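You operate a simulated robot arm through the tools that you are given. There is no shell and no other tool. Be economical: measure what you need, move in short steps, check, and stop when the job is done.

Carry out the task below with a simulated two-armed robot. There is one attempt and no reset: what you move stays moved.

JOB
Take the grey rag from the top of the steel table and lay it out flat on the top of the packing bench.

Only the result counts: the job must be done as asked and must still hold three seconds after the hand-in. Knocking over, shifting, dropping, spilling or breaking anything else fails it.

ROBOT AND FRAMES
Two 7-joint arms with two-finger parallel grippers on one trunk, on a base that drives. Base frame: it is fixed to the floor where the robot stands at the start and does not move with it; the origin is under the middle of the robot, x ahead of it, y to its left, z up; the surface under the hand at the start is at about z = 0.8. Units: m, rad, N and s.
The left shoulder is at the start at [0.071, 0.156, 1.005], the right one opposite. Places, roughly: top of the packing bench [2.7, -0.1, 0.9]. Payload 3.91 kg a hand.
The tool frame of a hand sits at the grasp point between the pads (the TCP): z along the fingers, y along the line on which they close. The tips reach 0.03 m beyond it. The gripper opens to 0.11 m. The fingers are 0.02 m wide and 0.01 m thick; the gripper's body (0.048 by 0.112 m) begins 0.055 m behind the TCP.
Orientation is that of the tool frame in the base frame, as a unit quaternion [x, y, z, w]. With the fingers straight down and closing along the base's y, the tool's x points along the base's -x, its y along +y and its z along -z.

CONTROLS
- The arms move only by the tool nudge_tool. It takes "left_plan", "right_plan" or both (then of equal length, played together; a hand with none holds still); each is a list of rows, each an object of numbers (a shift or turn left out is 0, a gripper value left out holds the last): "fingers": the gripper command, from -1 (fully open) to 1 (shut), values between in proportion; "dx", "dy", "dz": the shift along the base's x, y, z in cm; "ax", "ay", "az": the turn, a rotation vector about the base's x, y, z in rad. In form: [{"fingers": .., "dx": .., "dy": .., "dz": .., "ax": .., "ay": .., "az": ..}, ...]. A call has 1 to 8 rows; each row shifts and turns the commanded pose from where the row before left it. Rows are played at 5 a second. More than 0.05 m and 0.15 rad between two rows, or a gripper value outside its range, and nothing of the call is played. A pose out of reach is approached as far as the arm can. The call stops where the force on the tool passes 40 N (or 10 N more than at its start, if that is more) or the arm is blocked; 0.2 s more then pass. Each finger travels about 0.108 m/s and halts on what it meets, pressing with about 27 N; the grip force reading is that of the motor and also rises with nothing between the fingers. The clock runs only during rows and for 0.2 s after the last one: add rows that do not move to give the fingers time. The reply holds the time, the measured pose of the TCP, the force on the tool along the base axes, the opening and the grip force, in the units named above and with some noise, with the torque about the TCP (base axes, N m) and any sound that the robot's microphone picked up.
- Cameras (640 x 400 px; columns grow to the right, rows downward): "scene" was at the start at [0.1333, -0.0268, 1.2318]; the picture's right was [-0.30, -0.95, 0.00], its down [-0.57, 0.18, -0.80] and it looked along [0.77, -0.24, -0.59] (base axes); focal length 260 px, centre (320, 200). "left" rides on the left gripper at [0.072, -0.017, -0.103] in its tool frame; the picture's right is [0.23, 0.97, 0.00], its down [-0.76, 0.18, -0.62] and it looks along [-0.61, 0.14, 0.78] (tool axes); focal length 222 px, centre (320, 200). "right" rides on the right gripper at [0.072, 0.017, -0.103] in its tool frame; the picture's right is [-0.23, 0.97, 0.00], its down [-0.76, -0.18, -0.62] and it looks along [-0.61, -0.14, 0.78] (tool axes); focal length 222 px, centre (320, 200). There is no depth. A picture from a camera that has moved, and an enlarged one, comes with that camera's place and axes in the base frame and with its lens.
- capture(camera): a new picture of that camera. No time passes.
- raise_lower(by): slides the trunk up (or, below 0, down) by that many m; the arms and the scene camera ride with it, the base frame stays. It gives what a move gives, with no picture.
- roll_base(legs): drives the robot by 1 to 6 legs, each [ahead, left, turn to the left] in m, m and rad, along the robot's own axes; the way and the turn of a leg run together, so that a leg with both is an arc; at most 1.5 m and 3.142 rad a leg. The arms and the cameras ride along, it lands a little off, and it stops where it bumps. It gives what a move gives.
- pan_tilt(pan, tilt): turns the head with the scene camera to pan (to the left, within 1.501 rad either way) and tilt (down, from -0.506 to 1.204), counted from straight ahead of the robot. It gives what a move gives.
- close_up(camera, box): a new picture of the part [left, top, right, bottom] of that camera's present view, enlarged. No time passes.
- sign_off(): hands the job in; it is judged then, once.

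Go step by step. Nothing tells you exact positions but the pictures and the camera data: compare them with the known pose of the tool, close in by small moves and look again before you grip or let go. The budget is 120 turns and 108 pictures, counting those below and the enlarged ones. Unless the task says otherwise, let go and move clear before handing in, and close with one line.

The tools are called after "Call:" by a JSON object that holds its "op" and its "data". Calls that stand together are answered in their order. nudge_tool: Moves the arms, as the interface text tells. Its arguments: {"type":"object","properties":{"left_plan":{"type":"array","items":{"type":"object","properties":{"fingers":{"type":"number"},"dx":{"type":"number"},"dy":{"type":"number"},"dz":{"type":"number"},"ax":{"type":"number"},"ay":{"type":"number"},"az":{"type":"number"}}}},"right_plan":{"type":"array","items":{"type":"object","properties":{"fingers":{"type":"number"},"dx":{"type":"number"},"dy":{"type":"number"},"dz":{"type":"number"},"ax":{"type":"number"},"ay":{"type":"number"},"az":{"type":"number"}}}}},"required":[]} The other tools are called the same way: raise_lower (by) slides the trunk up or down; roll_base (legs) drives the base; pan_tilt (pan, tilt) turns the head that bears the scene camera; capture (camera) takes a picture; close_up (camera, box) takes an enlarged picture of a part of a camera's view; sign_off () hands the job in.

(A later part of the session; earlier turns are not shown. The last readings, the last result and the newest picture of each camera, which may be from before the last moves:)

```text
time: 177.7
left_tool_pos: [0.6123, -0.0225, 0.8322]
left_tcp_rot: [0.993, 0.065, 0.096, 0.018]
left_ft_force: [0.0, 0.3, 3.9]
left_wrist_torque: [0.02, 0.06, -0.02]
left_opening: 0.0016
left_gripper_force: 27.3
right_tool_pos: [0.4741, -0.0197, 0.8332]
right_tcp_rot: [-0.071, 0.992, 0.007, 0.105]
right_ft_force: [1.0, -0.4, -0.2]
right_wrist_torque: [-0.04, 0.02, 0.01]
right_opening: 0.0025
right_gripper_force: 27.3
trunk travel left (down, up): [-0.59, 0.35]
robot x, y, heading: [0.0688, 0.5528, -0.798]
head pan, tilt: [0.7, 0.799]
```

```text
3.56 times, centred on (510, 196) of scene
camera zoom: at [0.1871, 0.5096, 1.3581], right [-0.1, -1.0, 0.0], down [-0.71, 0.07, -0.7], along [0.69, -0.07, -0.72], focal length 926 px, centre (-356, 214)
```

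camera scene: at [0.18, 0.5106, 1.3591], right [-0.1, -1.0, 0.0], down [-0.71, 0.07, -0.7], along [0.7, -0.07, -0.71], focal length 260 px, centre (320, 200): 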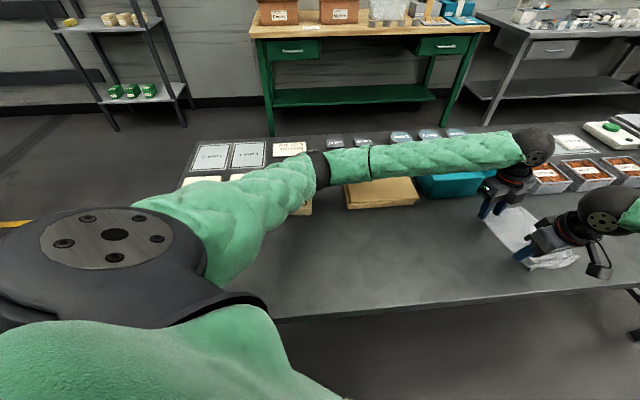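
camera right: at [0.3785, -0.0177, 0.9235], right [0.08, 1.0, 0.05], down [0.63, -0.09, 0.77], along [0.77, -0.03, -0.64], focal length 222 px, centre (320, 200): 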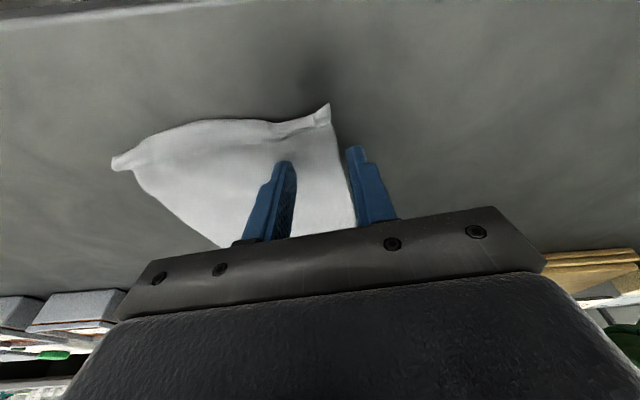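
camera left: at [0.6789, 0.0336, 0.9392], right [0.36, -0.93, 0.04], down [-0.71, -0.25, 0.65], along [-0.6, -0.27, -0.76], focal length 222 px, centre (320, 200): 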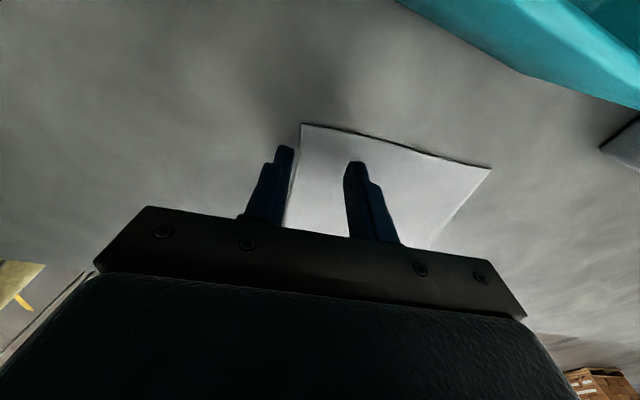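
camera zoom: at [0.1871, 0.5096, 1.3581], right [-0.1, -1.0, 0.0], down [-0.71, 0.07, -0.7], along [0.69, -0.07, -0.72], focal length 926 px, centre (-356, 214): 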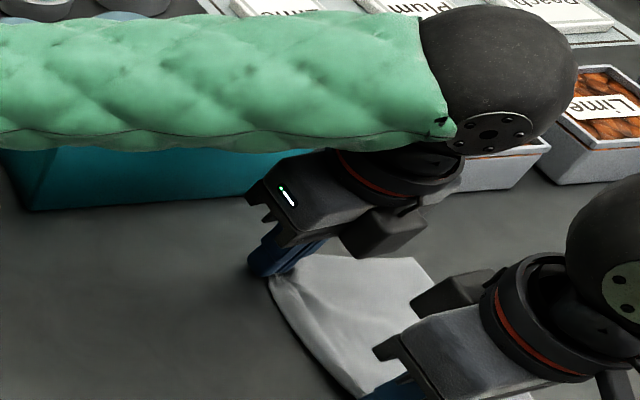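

Both hands hold cloth now. Lifting slowly.

Call:
{"op": "nudge_tool", "data": {"left_plan": [{"dz": 1}, {"dz": 2}, {"dz": 3}, {"dz": 3}, {"dz": 3}, {"dz": 3}, {"dz": 3}, {}], "right_plan": [{"dz": 1}, {"dz": 2}, {"dz": 3}, {"dz": 3}, {"dz": 3}, {"dz": 3}, {"dz": 3}, {}]}}

Call:
{"op": "raise_lower", "data": {"by": 0.1}}

Call:
{"op": "pan_tilt", "data": {"pan": 0.1, "tilt": 0.6}}

Call:
{"op": "capture", "data": {"camera": "scene"}}

```text
time: 179.5
left_tool_pos: [0.6132, -0.0217, 1.0111]
left_tcp_rot: [0.993, 0.066, 0.094, 0.016]
left_ft_force: [0.5, -0.2, -0.9]
left_wrist_torque: [0.02, -0.01, -0.01]
left_opening: 0.0018
left_gripper_force: 26.6
right_tool_pos: [0.4773, -0.0215, 1.0145]
right_tcp_rot: [-0.071, 0.992, 0.008, 0.104]
right_ft_force: [-0.3, -0.4, -0.3]
right_wrist_torque: [-0.01, -0.01, 0.0]
right_opening: 0.0023
right_gripper_force: 27.0
trunk travel left (down, up): [-0.59, 0.35]
robot x, y, heading: [0.073, 0.556, -0.797]
head pan, tilt: [0.7, 0.799]
```

```text
time: 180.8
left_tool_pos: [0.6124, -0.0217, 1.1124]
left_tcp_rot: [0.993, 0.066, 0.096, 0.016]
left_ft_force: [0.0, 0.0, 0.5]
left_wrist_torque: [0.03, 0.02, -0.04]
left_opening: 0.0019
left_gripper_force: 27.2
right_tool_pos: [0.4754, -0.0189, 1.1136]
right_tcp_rot: [-0.072, 0.992, 0.008, 0.105]
right_ft_force: [0.2, -0.1, 0.3]
right_wrist_torque: [0.01, 0.0, -0.03]
right_opening: 0.0026
right_gripper_force: 26.9
trunk travel left (down, up): [-0.69, 0.25]
robot x, y, heading: [0.0726, 0.5555, -0.798]
head pan, tilt: [0.7, 0.799]
```

```text
time: 181.8
left_tool_pos: [0.6123, -0.0209, 1.1108]
left_tcp_rot: [0.993, 0.065, 0.095, 0.017]
left_ft_force: [-0.5, 0.6, -0.6]
left_wrist_torque: [-0.01, 0.01, 0.0]
left_opening: 0.0021
left_gripper_force: 26.9
right_tool_pos: [0.4765, -0.0204, 1.1149]
right_tcp_rot: [-0.072, 0.992, 0.007, 0.104]
right_ft_force: [0.8, 0.9, -0.3]
right_wrist_torque: [0.02, 0.0, 0.01]
right_opening: 0.0026
right_gripper_force: 27.4
trunk travel left (down, up): [-0.69, 0.25]
robot x, y, heading: [0.0709, 0.5518, -0.798]
head pan, tilt: [0.099, 0.6]
```

```text
23 pictures are left
camera scene: at [0.1749, 0.4604, 1.4749], right [-0.64, -0.77, 0.0], down [-0.43, 0.36, -0.82], along [0.63, -0.53, -0.57], focal length 260 px, centre (320, 200)
```

scene: 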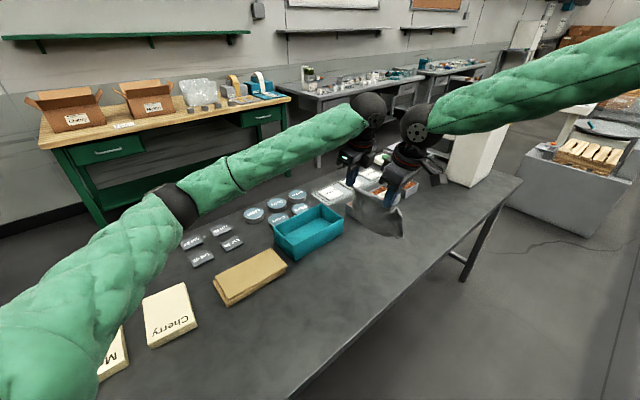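

The rag now hangs from its long edge. I'll swing the pair of hands square to the robot, then drive round the left end of the table (shorter, clear between 0.85 and ~2.1).

Call:
{"op": "nudge_tool", "data": {"left_plan": [{"dx": -0.056, "dy": 0.875, "az": 0.129}, {"dx": -0.168, "dy": 0.859, "az": 0.129}, {"dx": -0.279, "dy": 0.83, "az": 0.129}, {"dx": -0.381, "dy": 0.788, "az": 0.129}, {"dx": -0.483, "dy": 0.735, "az": 0.129}, {"dx": -0.564, "dy": 0.659, "az": 0.128}], "right_plan": [{"dx": 0.056, "dy": -0.875, "az": 0.129}, {"dx": 0.168, "dy": -0.859, "az": 0.129}, {"dx": 0.279, "dy": -0.83, "az": 0.129}, {"dx": 0.381, "dy": -0.788, "az": 0.129}, {"dx": 0.483, "dy": -0.735, "az": 0.129}, {"dx": 0.564, "dy": -0.659, "az": 0.128}]}}

Call:
{"op": "raise_lower", "data": {"by": 0.17}}

Call:
{"op": "roll_base", "data": {"legs": [[-0.4, 0, 0], [0, 0, 0.798], [0, 0.57, 0]]}}

Call:
{"op": "pan_tilt", "data": {"pan": 0.1, "tilt": 0.6}}

Call:
{"op": "capture", "data": {"camera": "scene"}}

```text
time: 183.2
left_tool_pos: [0.5924, 0.0271, 1.1127]
left_tcp_rot: [0.895, 0.436, 0.094, -0.021]
left_ft_force: [-0.4, -1.2, -0.1]
left_wrist_torque: [0.01, 0.02, -0.02]
left_opening: 0.0017
left_gripper_force: 26.6
right_tool_pos: [0.4957, -0.0687, 1.1135]
right_tcp_rot: [-0.441, 0.891, 0.046, 0.095]
right_ft_force: [0.1, -0.4, 0.6]
right_wrist_torque: [-0.01, -0.03, -0.05]
right_opening: 0.0024
right_gripper_force: 27.2
trunk travel left (down, up): [-0.69, 0.25]
robot x, y, heading: [0.0698, 0.5535, -0.799]
head pan, tilt: [0.099, 0.6]
```

```text
time: 185.2
left_tool_pos: [0.5931, 0.0252, 1.2824]
left_tcp_rot: [0.895, 0.435, 0.094, -0.021]
left_ft_force: [-0.7, 0.5, 0.2]
left_wrist_torque: [-0.01, -0.01, -0.01]
left_opening: 0.0017
left_gripper_force: 27.4
right_tool_pos: [0.4956, -0.0675, 1.2849]
right_tcp_rot: [-0.44, 0.892, 0.047, 0.094]
right_ft_force: [0.7, 0.2, 0.0]
right_wrist_torque: [-0.01, 0.01, -0.02]
right_opening: 0.0024
right_gripper_force: 27.2
trunk travel left (down, up): [-0.86, 0.08]
robot x, y, heading: [0.073, 0.5546, -0.799]
head pan, tilt: [0.099, 0.6]
```

```text
time: 192.5
left_tool_pos: [0.5411, 1.4017, 1.2814]
left_tcp_rot: [0.659, 0.746, 0.078, -0.055]
left_ft_force: [0.2, -0.2, 0.1]
left_wrist_torque: [0.0, 0.0, -0.04]
left_opening: 0.0018
left_gripper_force: 26.3
right_tool_pos: [0.5399, 1.2672, 1.2839]
right_tcp_rot: [0.751, -0.652, -0.08, -0.069]
right_ft_force: [-0.6, 0.3, -0.6]
right_wrist_torque: [0.0, 0.02, -0.04]
right_opening: 0.0025
right_gripper_force: 27.1
trunk travel left (down, up): [-0.86, 0.08]
robot x, y, heading: [-0.2002, 1.4006, -0.0]
head pan, tilt: [0.099, 0.6]
```

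```text
time: 193.1
left_tool_pos: [0.5409, 1.4023, 1.2817]
left_tcp_rot: [0.658, 0.747, 0.079, -0.057]
left_ft_force: [-0.5, -0.1, 0.3]
left_wrist_torque: [-0.03, 0.0, -0.03]
left_opening: 0.0017
left_gripper_force: 27.2
right_tool_pos: [0.5412, 1.2671, 1.283]
right_tcp_rot: [0.75, -0.653, -0.079, -0.068]
right_ft_force: [0.4, -0.3, 0.5]
right_wrist_torque: [-0.01, 0.0, -0.04]
right_opening: 0.0024
right_gripper_force: 27.3
trunk travel left (down, up): [-0.86, 0.08]
robot x, y, heading: [-0.2013, 1.4014, -0.003]
head pan, tilt: [0.099, 0.6]
```

```text
22 pictures are left
camera scene: at [-0.0614, 1.4099, 1.6449], right [0.09, -1.0, 0.0], down [-0.56, -0.05, -0.82], along [0.82, 0.08, -0.57], focal length 260 px, centre (320, 200)
```

scene: 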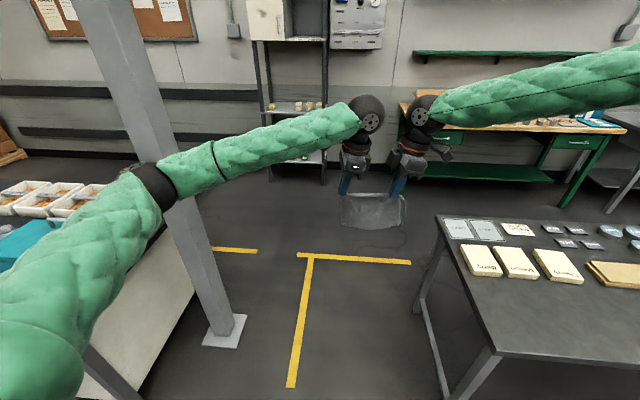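

A post stands at about (0.8, 2.05); I'll keep to y≈1.28 and go through.

Call:
{"op": "roll_base", "data": {"legs": [[0, -0.12, 0], [0.9, 0, 0], [0.86, 0, 0]]}}

```text
time: 202.8
left_tool_pos: [2.2781, 1.2967, 1.2816]
left_tcp_rot: [0.653, 0.751, 0.079, -0.056]
left_ft_force: [-0.6, 0.6, -0.4]
left_wrist_torque: [0.0, -0.03, -0.04]
left_opening: 0.0016
left_gripper_force: 27.3
right_tool_pos: [2.2797, 1.1634, 1.2843]
right_tcp_rot: [0.755, -0.647, -0.078, -0.069]
right_ft_force: [-0.5, -0.3, 0.6]
right_wrist_torque: [-0.01, 0.03, -0.04]
right_opening: 0.0022
right_gripper_force: 26.7
trunk travel left (down, up): [-0.86, 0.08]
robot x, y, heading: [1.5364, 1.2878, 0.008]
head pan, tilt: [0.099, 0.6]
```

Through. Now slide right along the bench to bring the rag in line with the free strip (hand midpoint y≈0.105).

Call:
{"op": "roll_base", "data": {"legs": [[0, -0.6, -0.008], [0, -0.525, 0]]}}

Call:
{"op": "capture", "data": {"camera": "scene"}}

```text
time: 208.8
left_tool_pos: [2.2819, 0.1824, 1.2823]
left_tcp_rot: [0.654, 0.75, 0.078, -0.056]
left_ft_force: [0.1, -0.2, 0.0]
left_wrist_torque: [-0.01, 0.02, -0.05]
left_opening: 0.0019
left_gripper_force: 27.0
right_tool_pos: [2.2832, 0.0473, 1.2846]
right_tcp_rot: [0.753, -0.649, -0.08, -0.069]
right_ft_force: [-0.1, 0.1, 0.6]
right_wrist_torque: [-0.01, 0.02, -0.03]
right_opening: 0.0022
right_gripper_force: 27.3
trunk travel left (down, up): [-0.86, 0.08]
robot x, y, heading: [1.5421, 0.173, 0.003]
head pan, tilt: [0.099, 0.6]
```

```text
21 pictures are left
camera scene: at [1.6794, 0.1846, 1.6449], right [0.1, -0.99, 0.0], down [-0.56, -0.06, -0.82], along [0.82, 0.09, -0.57], focal length 260 px, centre (320, 200)
```

scene: 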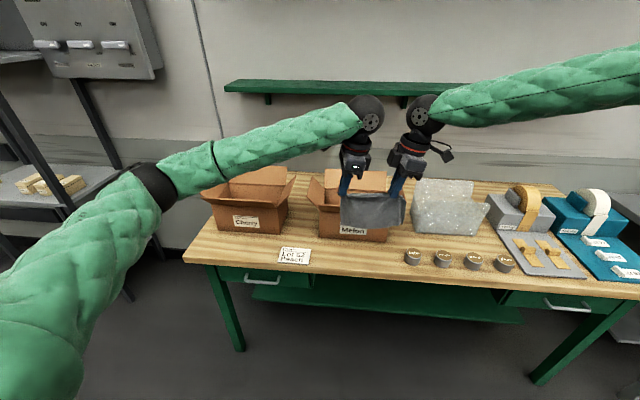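

Call:
{"op": "close_up", "data": {"camera": "scene", "box": [270, 140, 470, 265]}}

```text
3.20 times, centred on (370, 202) of scene
camera zoom: at [1.6794, 0.1846, 1.6449], right [0.1, -0.99, 0.0], down [-0.56, -0.06, -0.82], along [0.82, 0.09, -0.57], focal length 833 px, centre (160, 192)
```

zoom: 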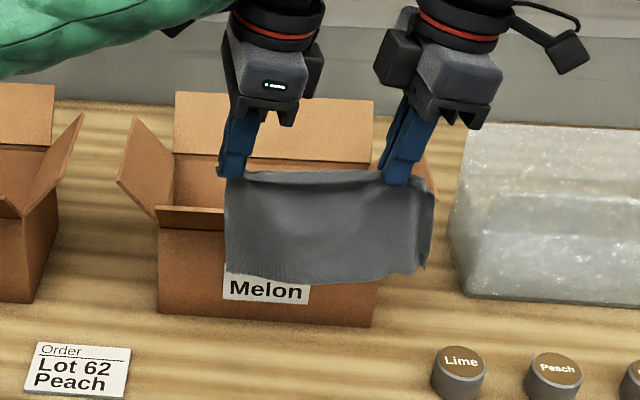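

The rag hangs well, spanning y≈0.01–0.19. Because the Melon box's front flap overhangs, I'll lay the free edge down near the bench front and move the hands forward, low, toward the box, with the hands pitched so they stay clear of the flap. First: retract and pitch hands, drive in.

Call:
{"op": "nudge_tool", "data": {"left_plan": [{"dx": -3, "ay": -0.133}, {"dx": -3, "ay": -0.133}, {"dx": -3, "ay": -0.133}, {}], "right_plan": [{"dx": -3, "ay": -0.133}, {"dx": -3, "ay": -0.133}, {"dx": -3, "ay": -0.133}, {}]}}

Call:
{"op": "roll_base", "data": {"legs": [[0.18, 0, 0]]}}

Call:
{"op": "raise_lower", "data": {"by": -0.25}}

Call:
{"op": "capture", "data": {"camera": "scene"}}

```text
time: 209.8
left_tool_pos: [2.1926, 0.1809, 1.2827]
left_tcp_rot: [0.625, 0.747, 0.207, 0.095]
left_ft_force: [1.0, -0.7, 0.4]
left_wrist_torque: [0.03, 0.11, 0.0]
left_opening: 0.0017
left_gripper_force: 26.8
right_tool_pos: [2.1942, 0.0468, 1.2854]
right_tcp_rot: [0.754, -0.622, 0.071, -0.197]
right_ft_force: [0.5, 0.0, -0.3]
right_wrist_torque: [0.01, 0.06, -0.02]
right_opening: 0.0026
right_gripper_force: 26.5
trunk travel left (down, up): [-0.86, 0.08]
robot x, y, heading: [1.5374, 0.1769, -0.0]
head pan, tilt: [0.099, 0.6]
```

```text
time: 211.2
left_tool_pos: [2.3687, 0.1827, 1.2831]
left_tcp_rot: [0.626, 0.746, 0.209, 0.096]
left_ft_force: [-0.3, 0.2, 0.8]
left_wrist_torque: [0.01, 0.05, -0.01]
left_opening: 0.002
left_gripper_force: 26.8
right_tool_pos: [2.3702, 0.0495, 1.2864]
right_tcp_rot: [0.754, -0.622, 0.072, -0.197]
right_ft_force: [0.0, 0.3, 0.2]
right_wrist_torque: [0.01, 0.0, -0.02]
right_opening: 0.0025
right_gripper_force: 27.6
trunk travel left (down, up): [-0.86, 0.08]
robot x, y, heading: [1.7179, 0.1791, 0.006]
head pan, tilt: [0.099, 0.6]
```

```text
time: 213.8
left_tool_pos: [2.3685, 0.1819, 1.0324]
left_tcp_rot: [0.626, 0.746, 0.208, 0.094]
left_ft_force: [-0.5, -0.4, -0.3]
left_wrist_torque: [0.04, 0.01, 0.0]
left_opening: 0.0019
left_gripper_force: 27.2
right_tool_pos: [2.3721, 0.0479, 1.0344]
right_tcp_rot: [0.754, -0.622, 0.072, -0.196]
right_ft_force: [1.0, 1.1, -1.1]
right_wrist_torque: [0.01, 0.02, 0.02]
right_opening: 0.0023
right_gripper_force: 26.7
trunk travel left (down, up): [-0.61, 0.33]
robot x, y, heading: [1.7196, 0.1775, 0.003]
head pan, tilt: [0.099, 0.6]
```

```text
19 pictures are left
camera scene: at [1.857, 0.1851, 1.395], right [0.1, -0.99, 0.0], down [-0.56, -0.06, -0.82], along [0.82, 0.09, -0.57], focal length 260 px, centre (320, 200)
```

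scene: 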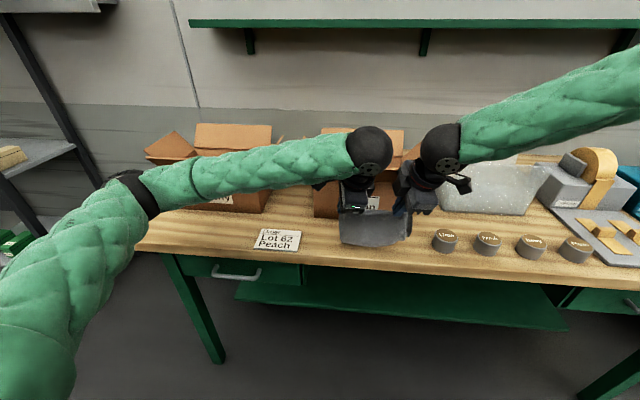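

Call:
{"op": "nudge_tool", "data": {"left_plan": [{"dx": 0.5, "dz": -1.5}, {"dx": 0.5, "dz": -1.5}, {}, {}], "right_plan": [{"dx": 0.4, "dz": -1.6}, {"dx": 0.4, "dz": -1.6}, {}, {}]}}

Call:
{"op": "close_up", "data": {"camera": "scene", "box": [270, 150, 470, 275]}}

```text
time: 214.8
left_tool_pos: [2.3784, 0.1826, 1.0032]
left_tcp_rot: [0.626, 0.746, 0.207, 0.094]
left_ft_force: [-0.6, -0.2, 0.0]
left_wrist_torque: [0.02, 0.01, 0.02]
left_opening: 0.0016
left_gripper_force: 27.0
right_tool_pos: [2.3797, 0.047, 1.0021]
right_tcp_rot: [0.754, -0.622, 0.072, -0.197]
right_ft_force: [-0.6, -0.9, 0.4]
right_wrist_torque: [-0.02, 0.07, 0.01]
right_opening: 0.0024
right_gripper_force: 27.6
trunk travel left (down, up): [-0.61, 0.33]
robot x, y, heading: [1.7211, 0.175, 0.008]
head pan, tilt: [0.099, 0.6]
```

```text
3.20 times, centred on (370, 212) of scene
camera zoom: at [1.8576, 0.1853, 1.3948], right [0.1, -0.99, 0.0], down [-0.56, -0.06, -0.82], along [0.82, 0.09, -0.57], focal length 833 px, centre (160, 160)
```

zoom: 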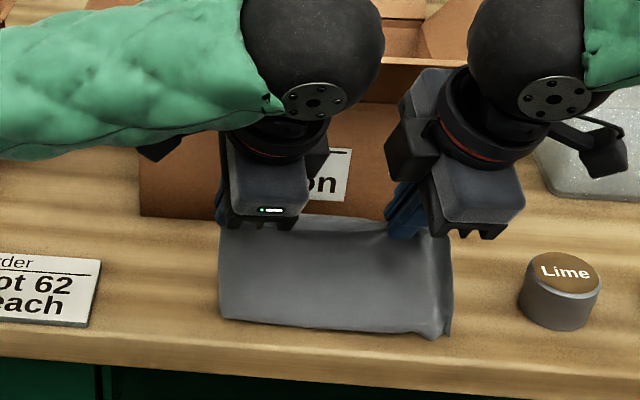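

The cloth's lower edge is just above the bench at x≈2.39, spanning y −0.015 to 0.19, clear of cup and card. Now the lay-down arc forward.

Call:
{"op": "nudge_tool", "data": {"left_plan": [{"dx": 0.2, "dz": -1.2}, {"dx": 0.7, "dz": -1.2}, {"dx": 1.0, "dz": -1.2}, {"dx": 1.3, "dz": -1.2}, {"dx": 1.4, "dz": -1.2}, {"dx": 1.6, "dz": -1.3}, {"dx": 1.8, "dz": -1.3}, {"dx": 1.5, "dz": -1.0}], "right_plan": [{"dx": 0.2, "dz": -1.2}, {"dx": 0.7, "dz": -1.2}, {"dx": 1.0, "dz": -1.2}, {"dx": 1.3, "dz": -1.2}, {"dx": 1.4, "dz": -1.2}, {"dx": 1.6, "dz": -1.3}, {"dx": 1.8, "dz": -1.3}, {"dx": 1.5, "dz": -1.0}]}}

Call:
{"op": "close_up", "data": {"camera": "scene", "box": [270, 150, 470, 275]}}

```text
time: 216.8
left_tool_pos: [2.4735, 0.1842, 0.9129]
left_tcp_rot: [0.625, 0.746, 0.209, 0.099]
left_ft_force: [0.7, 0.6, 19.4]
left_wrist_torque: [-0.07, -0.05, 0.0]
left_opening: 0.0015
left_gripper_force: 26.9
right_tool_pos: [2.4757, 0.0502, 0.9144]
right_tcp_rot: [0.754, -0.621, 0.074, -0.201]
right_ft_force: [-1.6, 1.8, 25.3]
right_wrist_torque: [-0.05, -0.01, 0.0]
right_opening: 0.0024
right_gripper_force: 26.9
trunk travel left (down, up): [-0.61, 0.33]
robot x, y, heading: [1.7156, 0.1739, 0.008]
head pan, tilt: [0.099, 0.6]
stopped in row 8 (right hand): the force on the tool passed its limit at 44 N (the readings are from after the stop); the commanded pose is now the measured one
```

```text
3.20 times, centred on (370, 212) of scene
camera zoom: at [1.8537, 0.1853, 1.3957], right [0.1, -0.99, 0.0], down [-0.56, -0.06, -0.83], along [0.82, 0.09, -0.56], focal length 833 px, centre (160, 160)
```

zoom: 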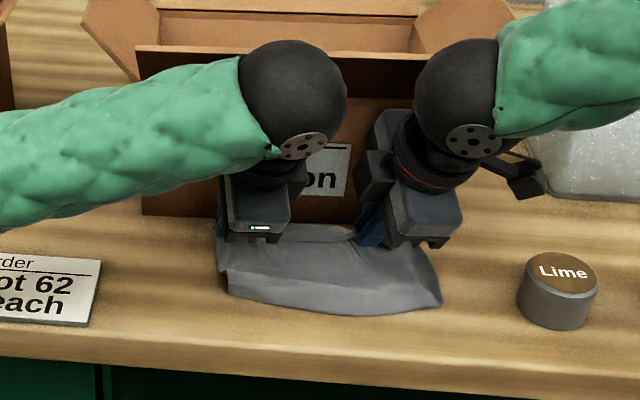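

Contact came at TCP z≈0.913, so the bench top is really at ≈0.88, putting the box front at x≈2.505 and bench edge at ≈2.33. I'll lift back and re-lay 4 cm nearer the front edge.

Call:
{"op": "nudge_tool", "data": {"left_plan": [{"dz": 1.5, "dx": -0.5}, {"dz": 2, "dx": -2}, {"dz": 2, "dx": -2.3}, {"dz": 2, "dx": -2.3}, {"dz": 2, "dx": -2.3}, {"dz": 1.5, "dx": -2.2}, {"dz": 1.2, "dx": -2.2}, {}], "right_plan": [{"dz": 1.5, "dx": -0.6}, {"dz": 2, "dx": -2}, {"dz": 2, "dx": -2.3}, {"dz": 2, "dx": -2.3}, {"dz": 2, "dx": -2.3}, {"dz": 1.5, "dx": -2.2}, {"dz": 1.1, "dx": -2.3}, {}]}}

Call:
{"op": "close_up", "data": {"camera": "scene", "box": [270, 150, 470, 275]}}

```text
time: 218.6
left_tool_pos: [2.3386, 0.1856, 1.0312]
left_tcp_rot: [0.625, 0.747, 0.207, 0.095]
left_ft_force: [-0.1, 0.0, -0.2]
left_wrist_torque: [0.02, 0.02, -0.03]
left_opening: 0.0017
left_gripper_force: 27.1
right_tool_pos: [2.3352, 0.047, 1.0313]
right_tcp_rot: [0.755, -0.621, 0.072, -0.198]
right_ft_force: [0.6, 0.1, -0.1]
right_wrist_torque: [-0.01, 0.05, -0.01]
right_opening: 0.0024
right_gripper_force: 27.1
trunk travel left (down, up): [-0.61, 0.33]
robot x, y, heading: [1.719, 0.1778, 0.003]
head pan, tilt: [0.099, 0.6]
```

```text
3.20 times, centred on (370, 212) of scene
camera zoom: at [1.8585, 0.1851, 1.3947], right [0.1, -0.99, 0.0], down [-0.56, -0.06, -0.82], along [0.82, 0.09, -0.57], focal length 833 px, centre (160, 160)
```

zoom: 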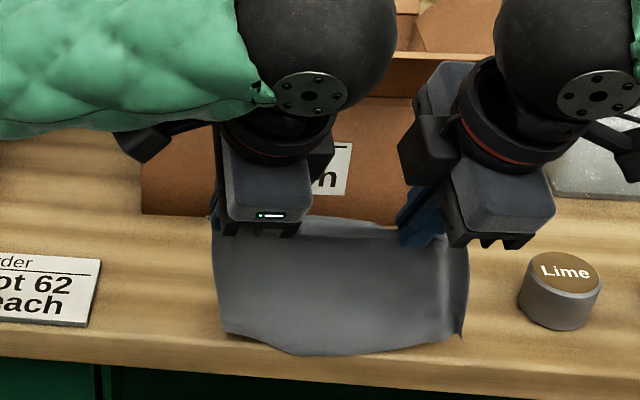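

Call:
{"op": "nudge_tool", "data": {"left_plan": [{"dx": 0.9}, {"dx": 0.5, "dz": -1.2}, {"dx": 0.9, "dz": -1.2}, {"dx": 1.2, "dz": -1.2}, {"dx": 1.4, "dz": -1.2}, {"dx": 1.6, "dz": -1.3}, {"dx": 1.8, "dz": -1.3}, {"dx": 1.5, "dz": -1.2}], "right_plan": [{"dx": 1.1}, {"dx": 0.5, "dz": -1.2}, {"dx": 0.9, "dz": -1.2}, {"dx": 1.2, "dz": -1.2}, {"dx": 1.4, "dz": -1.2}, {"dx": 1.6, "dz": -1.3}, {"dx": 1.8, "dz": -1.3}, {"dx": 1.5, "dz": -1.2}]}}

Call:
{"op": "close_up", "data": {"camera": "scene", "box": [270, 150, 470, 275]}}

```text
time: 220.4
left_tool_pos: [2.4369, 0.1841, 0.9429]
left_tcp_rot: [0.625, 0.746, 0.208, 0.095]
left_ft_force: [0.2, 0.5, -0.3]
left_wrist_torque: [-0.01, 0.04, -0.02]
left_opening: 0.0019
left_gripper_force: 26.7
right_tool_pos: [2.4365, 0.0483, 0.9409]
right_tcp_rot: [0.755, -0.621, 0.073, -0.198]
right_ft_force: [-0.4, 0.3, -0.4]
right_wrist_torque: [0.05, 0.03, -0.01]
right_opening: 0.0025
right_gripper_force: 26.5
trunk travel left (down, up): [-0.61, 0.33]
robot x, y, heading: [1.7151, 0.1735, 0.007]
head pan, tilt: [0.099, 0.6]
```

```text
3.20 times, centred on (370, 212) of scene
camera zoom: at [1.8581, 0.1848, 1.3948], right [0.1, -0.99, 0.0], down [-0.56, -0.06, -0.82], along [0.82, 0.09, -0.57], focal length 833 px, centre (160, 160)
```

zoom: 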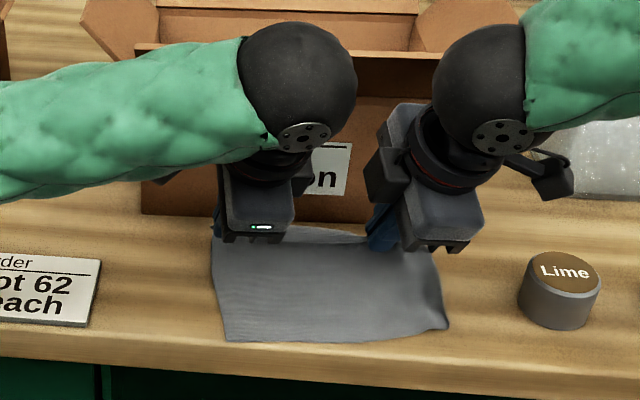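

The free edge stays put about 2.5 cm inside the bench edge. I'll finish lowering.

Call:
{"op": "nudge_tool", "data": {"left_plan": [{"dx": 1.0, "dz": -1.0}, {"dx": 0.9, "dz": -1.0}, {"dx": 0.5, "dz": -0.6}, {"dz": -0.1}, {}], "right_plan": [{"dx": 1.0, "dz": -1.0}, {"dx": 0.9, "dz": -0.9}, {"dx": 0.5, "dz": -0.5}, {"dz": -0.1}, {}]}}

Call:
{"op": "close_up", "data": {"camera": "scene", "box": [270, 150, 470, 275]}}

```text
time: 221.6
left_tool_pos: [2.4595, 0.1847, 0.9167]
left_tcp_rot: [0.625, 0.746, 0.208, 0.096]
left_ft_force: [0.0, -0.3, 0.9]
left_wrist_torque: [-0.02, 0.06, -0.02]
left_opening: 0.0018
left_gripper_force: 26.9
right_tool_pos: [2.4601, 0.0493, 0.9184]
right_tcp_rot: [0.755, -0.621, 0.072, -0.199]
right_ft_force: [0.5, 0.4, 0.6]
right_wrist_torque: [0.01, -0.01, -0.02]
right_opening: 0.0025
right_gripper_force: 26.9
trunk travel left (down, up): [-0.61, 0.33]
robot x, y, heading: [1.7175, 0.1765, 0.004]
head pan, tilt: [0.099, 0.6]
```

```text
3.20 times, centred on (370, 212) of scene
camera zoom: at [1.8569, 0.1851, 1.3949], right [0.1, -0.99, 0.0], down [-0.56, -0.06, -0.82], along [0.82, 0.09, -0.57], focal length 833 px, centre (160, 160)
```

zoom: 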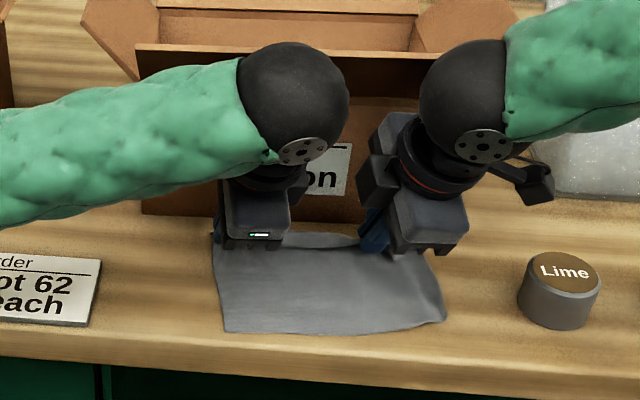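

Laid and taut, with a light touch. Now release while easing up, and withdraw along the finger direction.

Call:
{"op": "nudge_tool", "data": {"left_plan": [{"fingers": 0.85, "dz": 0.1}, {"fingers": 0.6, "dz": 0.2}, {"fingers": 0.4, "dz": 0.2}, {}, {"dx": -0.4, "dy": -0.2, "dz": 0.9}, {"dx": -0.8, "dy": -0.4, "dz": 1.8}, {"dx": -0.8, "dy": -0.4, "dz": 1.8}, {"dx": -1.6, "dy": -0.6, "dz": 3}], "right_plan": [{"fingers": 0.85, "dz": 0.1}, {"fingers": 0.6, "dz": 0.2}, {"fingers": 0.4, "dz": 0.2}, {}, {"dx": -0.4, "dy": -0.2, "dz": 0.9}, {"dx": -0.8, "dy": -0.4, "dz": 1.8}, {"dx": -0.8, "dy": -0.4, "dz": 1.8}, {"dx": -1.6, "dy": -0.6, "dz": 3}]}}

Call:
{"op": "nudge_tool", "data": {"left_plan": [{"dx": -2, "dz": 4}, {"dx": -3, "dz": 4}, {"dx": -4, "dz": 2, "dy": 2}, {"dx": -4, "dy": 2}, {"dx": -4, "dy": 2}], "right_plan": [{"dx": -2, "dz": 4}, {"dx": -3, "dz": 4}, {"dx": -4, "dz": 2, "dy": -2}, {"dx": -4, "dy": -2}, {"dx": -4, "dy": -2}]}}

Call:
{"op": "close_up", "data": {"camera": "scene", "box": [250, 140, 470, 277]}}

```text
time: 223.4
left_tool_pos: [2.4213, 0.1678, 1.0002]
left_tcp_rot: [0.625, 0.746, 0.208, 0.095]
left_ft_force: [-1.2, -0.1, 0.1]
left_wrist_torque: [-0.04, -0.03, 0.0]
left_opening: 0.0329
left_gripper_force: 0.0
right_tool_pos: [2.4224, 0.0321, 0.9995]
right_tcp_rot: [0.755, -0.621, 0.074, -0.2]
right_ft_force: [0.3, -0.2, -0.3]
right_wrist_torque: [0.01, -0.05, -0.03]
right_opening: 0.0331
right_gripper_force: 0.1
trunk travel left (down, up): [-0.61, 0.33]
robot x, y, heading: [1.7193, 0.1783, 0.006]
head pan, tilt: [0.099, 0.6]
```

```text
time: 224.6
left_tool_pos: [2.2542, 0.2257, 1.0961]
left_tcp_rot: [0.625, 0.747, 0.208, 0.095]
left_ft_force: [-0.5, -0.1, -0.1]
left_wrist_torque: [-0.04, -0.03, -0.02]
left_opening: 0.033
left_gripper_force: 0.0
right_tool_pos: [2.2526, -0.0297, 1.1013]
right_tcp_rot: [0.754, -0.621, 0.074, -0.2]
right_ft_force: [-1.1, 0.2, 0.4]
right_wrist_torque: [0.01, -0.05, -0.01]
right_opening: 0.0331
right_gripper_force: 0.1
trunk travel left (down, up): [-0.61, 0.33]
robot x, y, heading: [1.7197, 0.1745, 0.004]
head pan, tilt: [0.099, 0.6]
```

```text
2.91 times, centred on (360, 208) of scene
camera zoom: at [1.8545, 0.1844, 1.3952], right [0.1, -0.99, 0.0], down [-0.56, -0.06, -0.83], along [0.82, 0.09, -0.56], focal length 758 px, centre (204, 175)
```

zoom: 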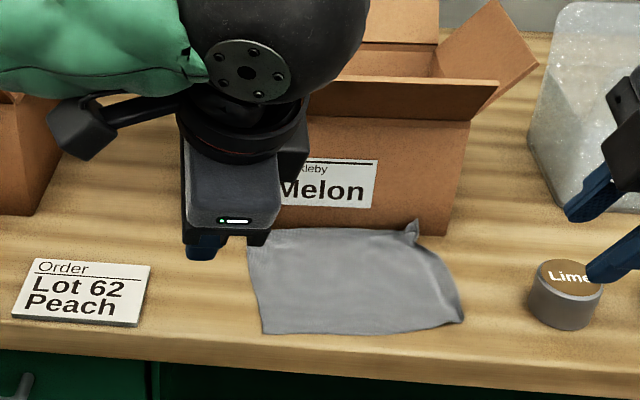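

The rag lies on the bench; one far-right corner sticks up. I'll move the left hand aside and look fully.

Call:
{"op": "nudge_tool", "data": {"left_plan": [{"dy": 4, "dx": -2}, {"dy": 4, "dx": -2}, {"dy": 4}, {"dy": 4}, {"dy": 3}]}}

Call:
{"op": "close_up", "data": {"camera": "scene", "box": [310, 190, 430, 265]}}

```text
time: 225.8
left_tool_pos: [2.242, 0.41, 1.1046]
left_tcp_rot: [0.626, 0.746, 0.207, 0.095]
left_ft_force: [0.6, 0.3, -0.3]
left_wrist_torque: [-0.01, -0.01, 0.01]
left_opening: 0.0328
left_gripper_force: 0.1
left hand out of reach, approached as far as the arm can: row 3, 4, 5
right_tool_pos: [2.2542, -0.0288, 1.1011]
right_tcp_rot: [0.755, -0.621, 0.072, -0.198]
right_ft_force: [0.5, -0.2, 1.5]
right_wrist_torque: [0.02, -0.02, 0.0]
right_opening: 0.033
right_gripper_force: 0.0
trunk travel left (down, up): [-0.61, 0.33]
robot x, y, heading: [1.7212, 0.1747, 0.008]
head pan, tilt: [0.099, 0.6]
```

```text
5.33 times, centred on (370, 228) of scene
camera zoom: at [1.8567, 0.1858, 1.395], right [0.1, -0.99, 0.0], down [-0.56, -0.06, -0.82], along [0.82, 0.09, -0.57], focal length 1389 px, centre (53, 53)
```

zoom: 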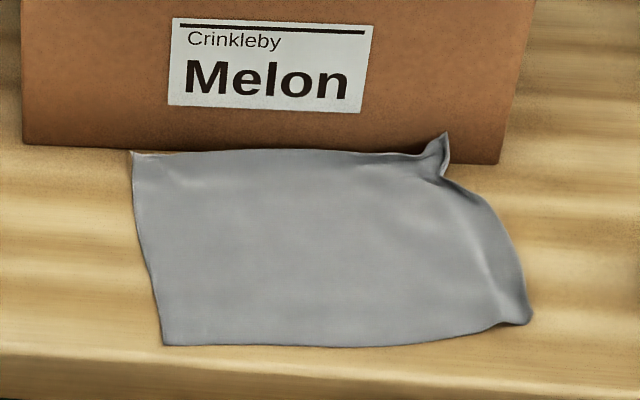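

The body is flat, but the far edge rides up slightly against the box and the right corner is creased up. I'll press both closed fingertips on the near part and pull the rag ~1.7 cm toward me to free and tension it.

Call:
{"op": "nudge_tool", "data": {"left_plan": [{"fingers": 1, "dx": 1.97, "dy": -3.7, "dz": -2.4}, {"dx": 1.97, "dy": -3.7, "dz": -2.4}, {"dx": 1.97, "dy": -3.7, "dz": -2.4}, {"dx": 1.97, "dy": -3.7, "dz": -2.4}, {"dx": 1.97, "dy": -3.7, "dz": -2.4}, {"dx": 1.97, "dy": -3.7, "dz": -2.4}, {"dx": 1.97, "dy": -3.7, "dz": -2.4}, {}], "right_plan": [{"fingers": 1, "dx": 1.8, "dy": 0.92, "dz": -2.35}, {"dx": 1.8, "dy": 0.92, "dz": -2.35}, {"dx": 1.8, "dy": 0.92, "dz": -2.35}, {"dx": 1.8, "dy": 0.92, "dz": -2.35}, {"dx": 1.8, "dy": 0.92, "dz": -2.35}, {"dx": 1.8, "dy": 0.92, "dz": -2.35}, {"dx": 1.8, "dy": 0.92, "dz": -2.35}, {}]}}

Call:
{"op": "nudge_tool", "data": {"left_plan": [{"dz": -1}, {"dz": -0.5}, {"dz": -0.3}, {}], "right_plan": [{"dz": -1}, {"dz": -0.5}, {"dz": -0.3}, {}]}}

```text
time: 227.6
left_tool_pos: [2.374, 0.1513, 0.9393]
left_tcp_rot: [0.625, 0.746, 0.207, 0.097]
left_ft_force: [1.4, -0.4, 0.7]
left_wrist_torque: [0.01, -0.01, 0.0]
left_opening: 0.0
left_gripper_force: 27.4
right_tool_pos: [2.3787, 0.0372, 0.9339]
right_tcp_rot: [0.754, -0.621, 0.073, -0.199]
right_ft_force: [-0.3, 0.7, 0.5]
right_wrist_torque: [-0.02, 0.0, 0.0]
right_opening: 0.0
right_gripper_force: 27.4
trunk travel left (down, up): [-0.61, 0.33]
robot x, y, heading: [1.7179, 0.1747, 0.0]
head pan, tilt: [0.099, 0.6]
```

```text
time: 228.6
left_tool_pos: [2.3774, 0.1532, 0.9198]
left_tcp_rot: [0.626, 0.746, 0.208, 0.095]
left_ft_force: [0.7, 0.3, -0.1]
left_wrist_torque: [-0.01, 0.02, 0.01]
left_opening: 0.0002
left_gripper_force: 26.7
right_tool_pos: [2.38, 0.0389, 0.916]
right_tcp_rot: [0.754, -0.622, 0.073, -0.199]
right_ft_force: [0.8, 0.0, -0.3]
right_wrist_torque: [0.01, -0.02, -0.02]
right_opening: 0.0
right_gripper_force: 27.0
trunk travel left (down, up): [-0.61, 0.33]
robot x, y, heading: [1.717, 0.1752, 0.009]
head pan, tilt: [0.099, 0.6]
```

Call:
{"op": "nudge_tool", "data": {"left_plan": [{"dz": -0.3}, {"dz": -0.3}, {"dz": -0.2}, {}], "right_plan": [{"dz": -0.2}, {"dz": -0.2}, {}, {}]}}

```text
time: 229.6
left_tool_pos: [2.3765, 0.1524, 0.9118]
left_tcp_rot: [0.625, 0.746, 0.208, 0.096]
left_ft_force: [1.3, -1.9, 9.6]
left_wrist_torque: [-0.05, -0.12, -0.03]
left_opening: 0.0
left_gripper_force: 26.8
right_tool_pos: [2.3791, 0.0375, 0.9134]
right_tcp_rot: [0.755, -0.621, 0.073, -0.199]
right_ft_force: [1.0, 0.8, 5.5]
right_wrist_torque: [0.01, -0.07, 0.0]
right_opening: 0.0
right_gripper_force: 27.4
trunk travel left (down, up): [-0.61, 0.33]
robot x, y, heading: [1.718, 0.1758, 0.006]
head pan, tilt: [0.099, 0.6]
```

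Call:
{"op": "nudge_tool", "data": {"left_plan": [{"dx": -0.4}, {"dx": -0.4}, {"dx": -0.4}, {"dx": -0.4}, {"dz": 1}, {"dz": 3}, {"dz": 4, "dx": -2}, {"dz": 3, "dx": -4}], "right_plan": [{"dx": -0.4, "dz": -0.1}, {"dx": -0.4}, {"dx": -0.4}, {"dx": -0.4}, {"dz": 1}, {"dz": 3}, {"dz": 4, "dx": -2}, {"dz": 3, "dx": -4}]}}

Call:
{"op": "nudge_tool", "data": {"left_plan": [{"dx": -3, "dy": 3}, {"dx": -3, "dy": 4}, {"dy": 4}, {"dy": 4}], "right_plan": [{"dx": -3, "dy": -3}, {"dx": -3, "dy": -4}, {"dy": -4}, {"dy": -4}]}}

Call:
{"op": "close_up", "data": {"camera": "scene", "box": [310, 190, 430, 265]}}

```text
time: 231.4
left_tool_pos: [2.2985, 0.1499, 1.023]
left_tcp_rot: [0.625, 0.747, 0.208, 0.095]
left_ft_force: [-0.3, -0.2, 0.3]
left_wrist_torque: [-0.04, -0.06, -0.02]
left_opening: 0.0001
left_gripper_force: 27.6
right_tool_pos: [2.3009, 0.0382, 1.0232]
right_tcp_rot: [0.755, -0.621, 0.073, -0.199]
right_ft_force: [-0.5, -0.7, 0.8]
right_wrist_torque: [0.01, -0.03, -0.01]
right_opening: 0.0
right_gripper_force: 27.1
trunk travel left (down, up): [-0.61, 0.33]
robot x, y, heading: [1.7154, 0.1717, 0.003]
head pan, tilt: [0.099, 0.6]
```

```text
time: 232.4
left_tool_pos: [2.2381, 0.2998, 1.0207]
left_tcp_rot: [0.625, 0.746, 0.208, 0.096]
left_ft_force: [-0.5, 0.2, -1.0]
left_wrist_torque: [0.04, -0.06, -0.02]
left_opening: 0.0
left_gripper_force: 27.1
right_tool_pos: [2.2508, -0.1129, 1.0219]
right_tcp_rot: [0.754, -0.621, 0.073, -0.2]
right_ft_force: [-0.1, -0.1, 0.1]
right_wrist_torque: [-0.01, -0.03, 0.01]
right_opening: 0.0
right_gripper_force: 27.2
right hand out of reach, approached as far as the arm can: row 2
trunk travel left (down, up): [-0.61, 0.33]
robot x, y, heading: [1.7176, 0.1765, 0.007]
head pan, tilt: [0.099, 0.6]
```

```text
5.33 times, centred on (370, 228) of scene
camera zoom: at [1.8538, 0.1841, 1.3954], right [0.1, -0.99, 0.0], down [-0.56, -0.06, -0.83], along [0.82, 0.09, -0.56], focal length 1389 px, centre (53, 53)
```

zoom: 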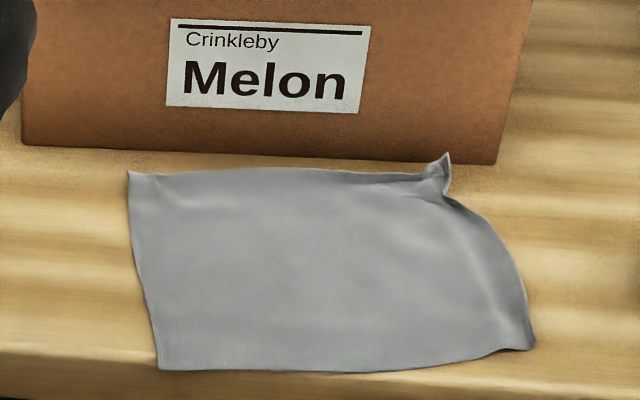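

The rag followed and is now off the box. I need to verify its near edge against the bench's front edge.

Call:
{"op": "close_up", "data": {"camera": "scene", "box": [310, 230, 390, 280]}}

```text
8.00 times, centred on (350, 255) of scene
camera zoom: at [1.8538, 0.1841, 1.3954], right [0.1, -0.99, 0.0], down [-0.56, -0.06, -0.83], along [0.82, 0.09, -0.56], focal length 2084 px, centre (80, -240)
```

zoom: 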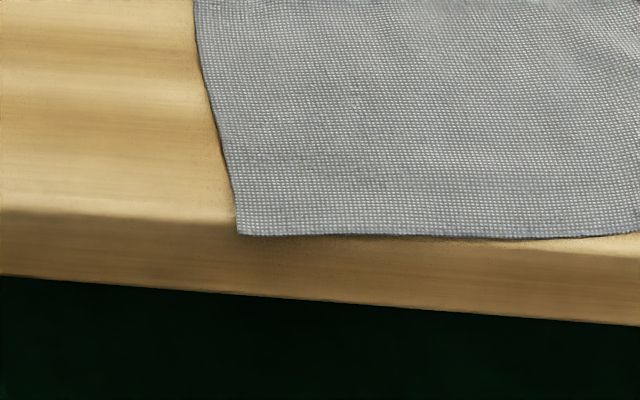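

The near edge sits a few millimetres over the bench edge, so I'll press on the far part and push it ~6 mm forward, flattening the creased corner with the right hand too.

Call:
{"op": "nudge_tool", "data": {"left_plan": [{"dx": 3, "dy": -2.5}, {"dx": 3, "dy": -2.5}, {"dx": 3, "dy": -2.5, "dz": -1}, {"dx": 3.5, "dy": -2.5, "dz": -2}, {"dx": 3.7, "dy": -2.5, "dz": -2}, {"dx": 3.8, "dy": -2.5, "dz": -2}, {"dz": -2}, {}], "right_plan": [{"dx": 2, "dy": 4}, {"dx": 2.5, "dy": 4}, {"dx": 3, "dy": 3.5}, {"dx": 4.5, "dy": 1, "dz": -1}, {"dx": 4.5, "dy": 0.8, "dz": -1.5}, {"dx": 4.3, "dy": 0.5, "dz": -2}, {"dz": -2}, {"dz": -2}]}}

Call:
{"op": "close_up", "data": {"camera": "scene", "box": [300, 170, 440, 258]}}

```text
time: 234.2
left_tool_pos: [2.443, 0.1509, 0.9268]
left_tcp_rot: [0.625, 0.746, 0.207, 0.094]
left_ft_force: [-0.3, -1.1, 0.1]
left_wrist_torque: [0.01, 0.01, 0.01]
left_opening: 0.0
left_gripper_force: 27.0
right_tool_pos: [2.462, 0.0242, 0.9333]
right_tcp_rot: [0.754, -0.622, 0.071, -0.198]
right_ft_force: [-0.8, 0.2, -0.2]
right_wrist_torque: [0.03, 0.02, 0.0]
right_opening: 0.0
right_gripper_force: 26.7
trunk travel left (down, up): [-0.61, 0.33]
robot x, y, heading: [1.7174, 0.1775, 0.003]
head pan, tilt: [0.099, 0.6]
```

```text
4.55 times, centred on (370, 214) of scene
camera zoom: at [1.8584, 0.1842, 1.3947], right [0.1, -0.99, 0.0], down [-0.56, -0.06, -0.82], along [0.82, 0.09, -0.57], focal length 1184 px, centre (93, 136)
```

zoom: 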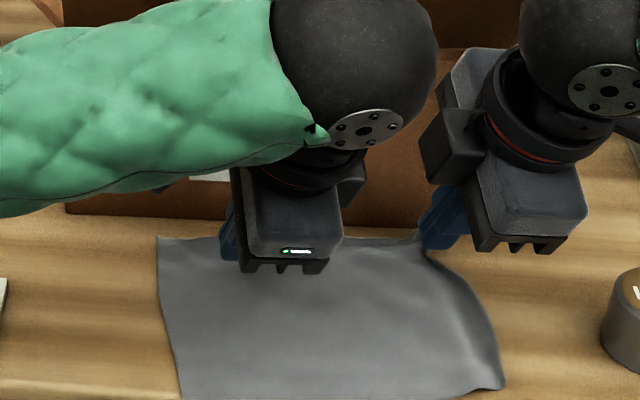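

Call:
{"op": "nudge_tool", "data": {"left_plan": [{"dz": -0.8}, {"dz": -0.5}, {"dz": -0.3}, {}, {"dx": 0.3}, {"dx": 0.3}, {}], "right_plan": [{"dz": -1.0}, {"dz": -0.7}, {"dz": -0.4}, {"dz": -0.1}, {"dx": 0.3, "dy": -0.3}, {"dx": 0.3, "dy": -0.3}, {"dy": -0.5}]}}

Call:
{"op": "nudge_tool", "data": {"left_plan": [{"dz": 1}, {"dz": 3, "dx": -1.2}, {"dz": 4, "dx": -1.6}, {"dz": 3, "dx": -3}, {"dx": -4, "dy": 2}, {"dx": -4, "dy": 3}, {"dx": -3, "dy": 4}, {"dy": 4}], "right_plan": [{"dz": 1}, {"dz": 3, "dx": -1.2}, {"dz": 4, "dx": -1.6}, {"dz": 3, "dx": -3}, {"dx": -4, "dy": -1}, {"dx": -4, "dy": -2}, {"dx": -3, "dy": -3}, {"dy": -3}]}}

Call:
{"op": "close_up", "data": {"camera": "scene", "box": [300, 190, 428, 270]}}

```text
time: 235.8
left_tool_pos: [2.4451, 0.1531, 0.9147]
left_tcp_rot: [0.625, 0.746, 0.208, 0.095]
left_ft_force: [-0.4, -1.0, -0.3]
left_wrist_torque: [-0.03, -0.01, 0.0]
left_opening: 0.0
left_gripper_force: 27.1
right_tool_pos: [2.4683, 0.0144, 0.9154]
right_tcp_rot: [0.755, -0.621, 0.071, -0.199]
right_ft_force: [-0.1, -0.1, -0.2]
right_wrist_torque: [0.0, -0.01, 0.0]
right_opening: 0.0001
right_gripper_force: 27.1
trunk travel left (down, up): [-0.61, 0.33]
robot x, y, heading: [1.7179, 0.1766, 0.002]
head pan, tilt: [0.099, 0.6]
```

```text
time: 237.6
left_tool_pos: [2.2789, 0.2816, 1.0235]
left_tcp_rot: [0.625, 0.746, 0.207, 0.095]
left_ft_force: [1.1, -0.3, 0.6]
left_wrist_torque: [-0.02, 0.01, -0.01]
left_opening: 0.0
left_gripper_force: 27.2
right_tool_pos: [2.2971, -0.0756, 1.0248]
right_tcp_rot: [0.755, -0.621, 0.073, -0.198]
right_ft_force: [0.2, 0.0, 0.0]
right_wrist_torque: [-0.01, -0.03, -0.01]
right_opening: 0.0004
right_gripper_force: 26.5
trunk travel left (down, up): [-0.61, 0.33]
robot x, y, heading: [1.7164, 0.1791, -0.001]
head pan, tilt: [0.099, 0.6]
```

```text
5.00 times, centred on (364, 230) of scene
camera zoom: at [1.8566, 0.1856, 1.395], right [0.1, -0.99, 0.0], down [-0.56, -0.06, -0.82], along [0.82, 0.09, -0.57], focal length 1302 px, centre (100, 50)
```

zoom: 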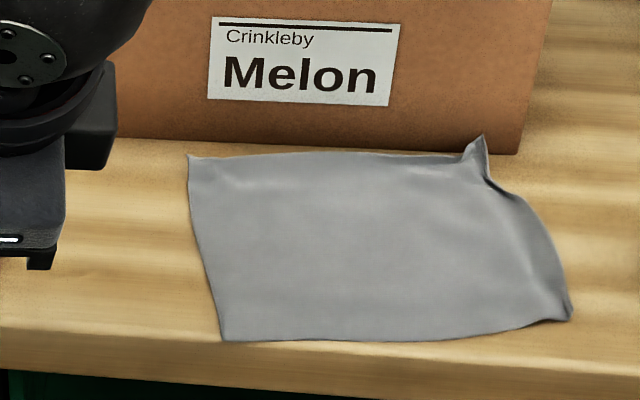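

The rag lies fully on the bench now, but the far-right corner is still folded up. I'll hold it with the left fingertips and stretch the right part outward with the right ones.

Call:
{"op": "nudge_tool", "data": {"left_plan": [{"dx": 2.5, "dy": -2.7}, {"dx": 2.5, "dy": -2.7}, {"dx": 2.5, "dy": -2.7}, {"dx": 2.5, "dy": -2.7, "dz": -2}, {"dx": 2.5, "dy": -2.7, "dz": -2}, {"dx": 2.5, "dy": -2.7, "dz": -2.5}, {"dz": -2.5}, {"dz": -1}], "right_plan": [{"dx": 2, "dy": 2.5}, {"dx": 2, "dy": 2.5}, {"dx": 2.5, "dy": 1}, {"dx": 3, "dy": 0.5, "dz": -2}, {"dx": 3, "dy": 0.3, "dz": -2}, {"dx": 2.7, "dz": -2.5}, {"dz": -2.5}, {"dz": -1}]}}

Call:
{"op": "nudge_tool", "data": {"left_plan": [{"dz": -0.6}, {"dz": -0.4}, {"dz": -0.2}, {}], "right_plan": [{"dz": -0.6}, {"dz": -0.4}, {"dz": -0.2}, {}]}}

```text
time: 239.4
left_tool_pos: [2.4298, 0.1223, 0.9236]
left_tcp_rot: [0.625, 0.746, 0.208, 0.094]
left_ft_force: [-0.1, -0.1, 0.4]
left_wrist_torque: [0.05, 0.01, -0.01]
left_opening: 0.0
left_gripper_force: 26.8
right_tool_pos: [2.4505, -0.0066, 0.923]
right_tcp_rot: [0.754, -0.622, 0.071, -0.199]
right_ft_force: [0.3, -0.3, -0.9]
right_wrist_torque: [0.01, 0.04, -0.01]
right_opening: 0.0
right_gripper_force: 27.0
trunk travel left (down, up): [-0.61, 0.33]
robot x, y, heading: [1.7179, 0.1743, 0.009]
head pan, tilt: [0.099, 0.6]
```

```text
time: 240.4
left_tool_pos: [2.4287, 0.1207, 0.9122]
left_tcp_rot: [0.625, 0.746, 0.207, 0.096]
left_ft_force: [0.2, 0.0, 0.4]
left_wrist_torque: [0.0, -0.01, 0.0]
left_opening: 0.0
left_gripper_force: 27.5
right_tool_pos: [2.4519, -0.0079, 0.9129]
right_tcp_rot: [0.755, -0.621, 0.073, -0.198]
right_ft_force: [0.0, 0.2, 2.3]
right_wrist_torque: [-0.01, -0.03, 0.01]
right_opening: 0.0
right_gripper_force: 26.7
trunk travel left (down, up): [-0.61, 0.33]
robot x, y, heading: [1.7162, 0.1737, 0.009]
head pan, tilt: [0.099, 0.6]
```

Call:
{"op": "nudge_tool", "data": {"left_plan": [{"dz": -0.2}, {"dz": -0.2}, {}, {}, {}, {}, {}], "right_plan": [{"dz": -0.1}, {"dz": -0.1}, {}, {"dy": -0.4}, {"dy": -0.4}, {"dy": -0.4}, {}]}}

Call:
{"op": "close_up", "data": {"camera": "scene", "box": [300, 190, 428, 270]}}

```text
time: 241.9
left_tool_pos: [2.4287, 0.1212, 0.9123]
left_tcp_rot: [0.625, 0.746, 0.209, 0.097]
left_ft_force: [1.5, 3.2, 13.3]
left_wrist_torque: [0.02, -0.12, 0.04]
left_opening: 0.0
left_gripper_force: 26.8
right_tool_pos: [2.4512, -0.0193, 0.9126]
right_tcp_rot: [0.754, -0.621, 0.074, -0.199]
right_ft_force: [-6.6, -0.5, 13.4]
right_wrist_torque: [-0.08, 0.15, -0.03]
right_opening: 0.0
right_gripper_force: 27.2
trunk travel left (down, up): [-0.61, 0.33]
robot x, y, heading: [1.7206, 0.1745, 0.005]
head pan, tilt: [0.099, 0.6]
stopped in row 7 (left hand): the force on the tool passed its limit at 41 N (the readings are from after the stop); the commanded pose is now the measured one
```

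```text
5.00 times, centred on (364, 230) of scene
camera zoom: at [1.8543, 0.1853, 1.3948], right [0.1, -0.99, 0.0], down [-0.56, -0.06, -0.83], along [0.82, 0.09, -0.56], focal length 1302 px, centre (100, 50)
```

zoom: 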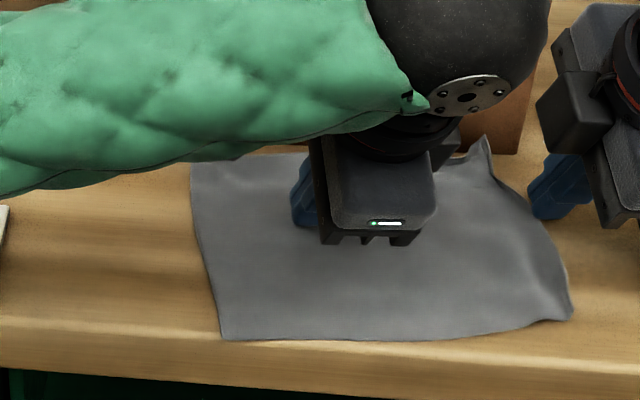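

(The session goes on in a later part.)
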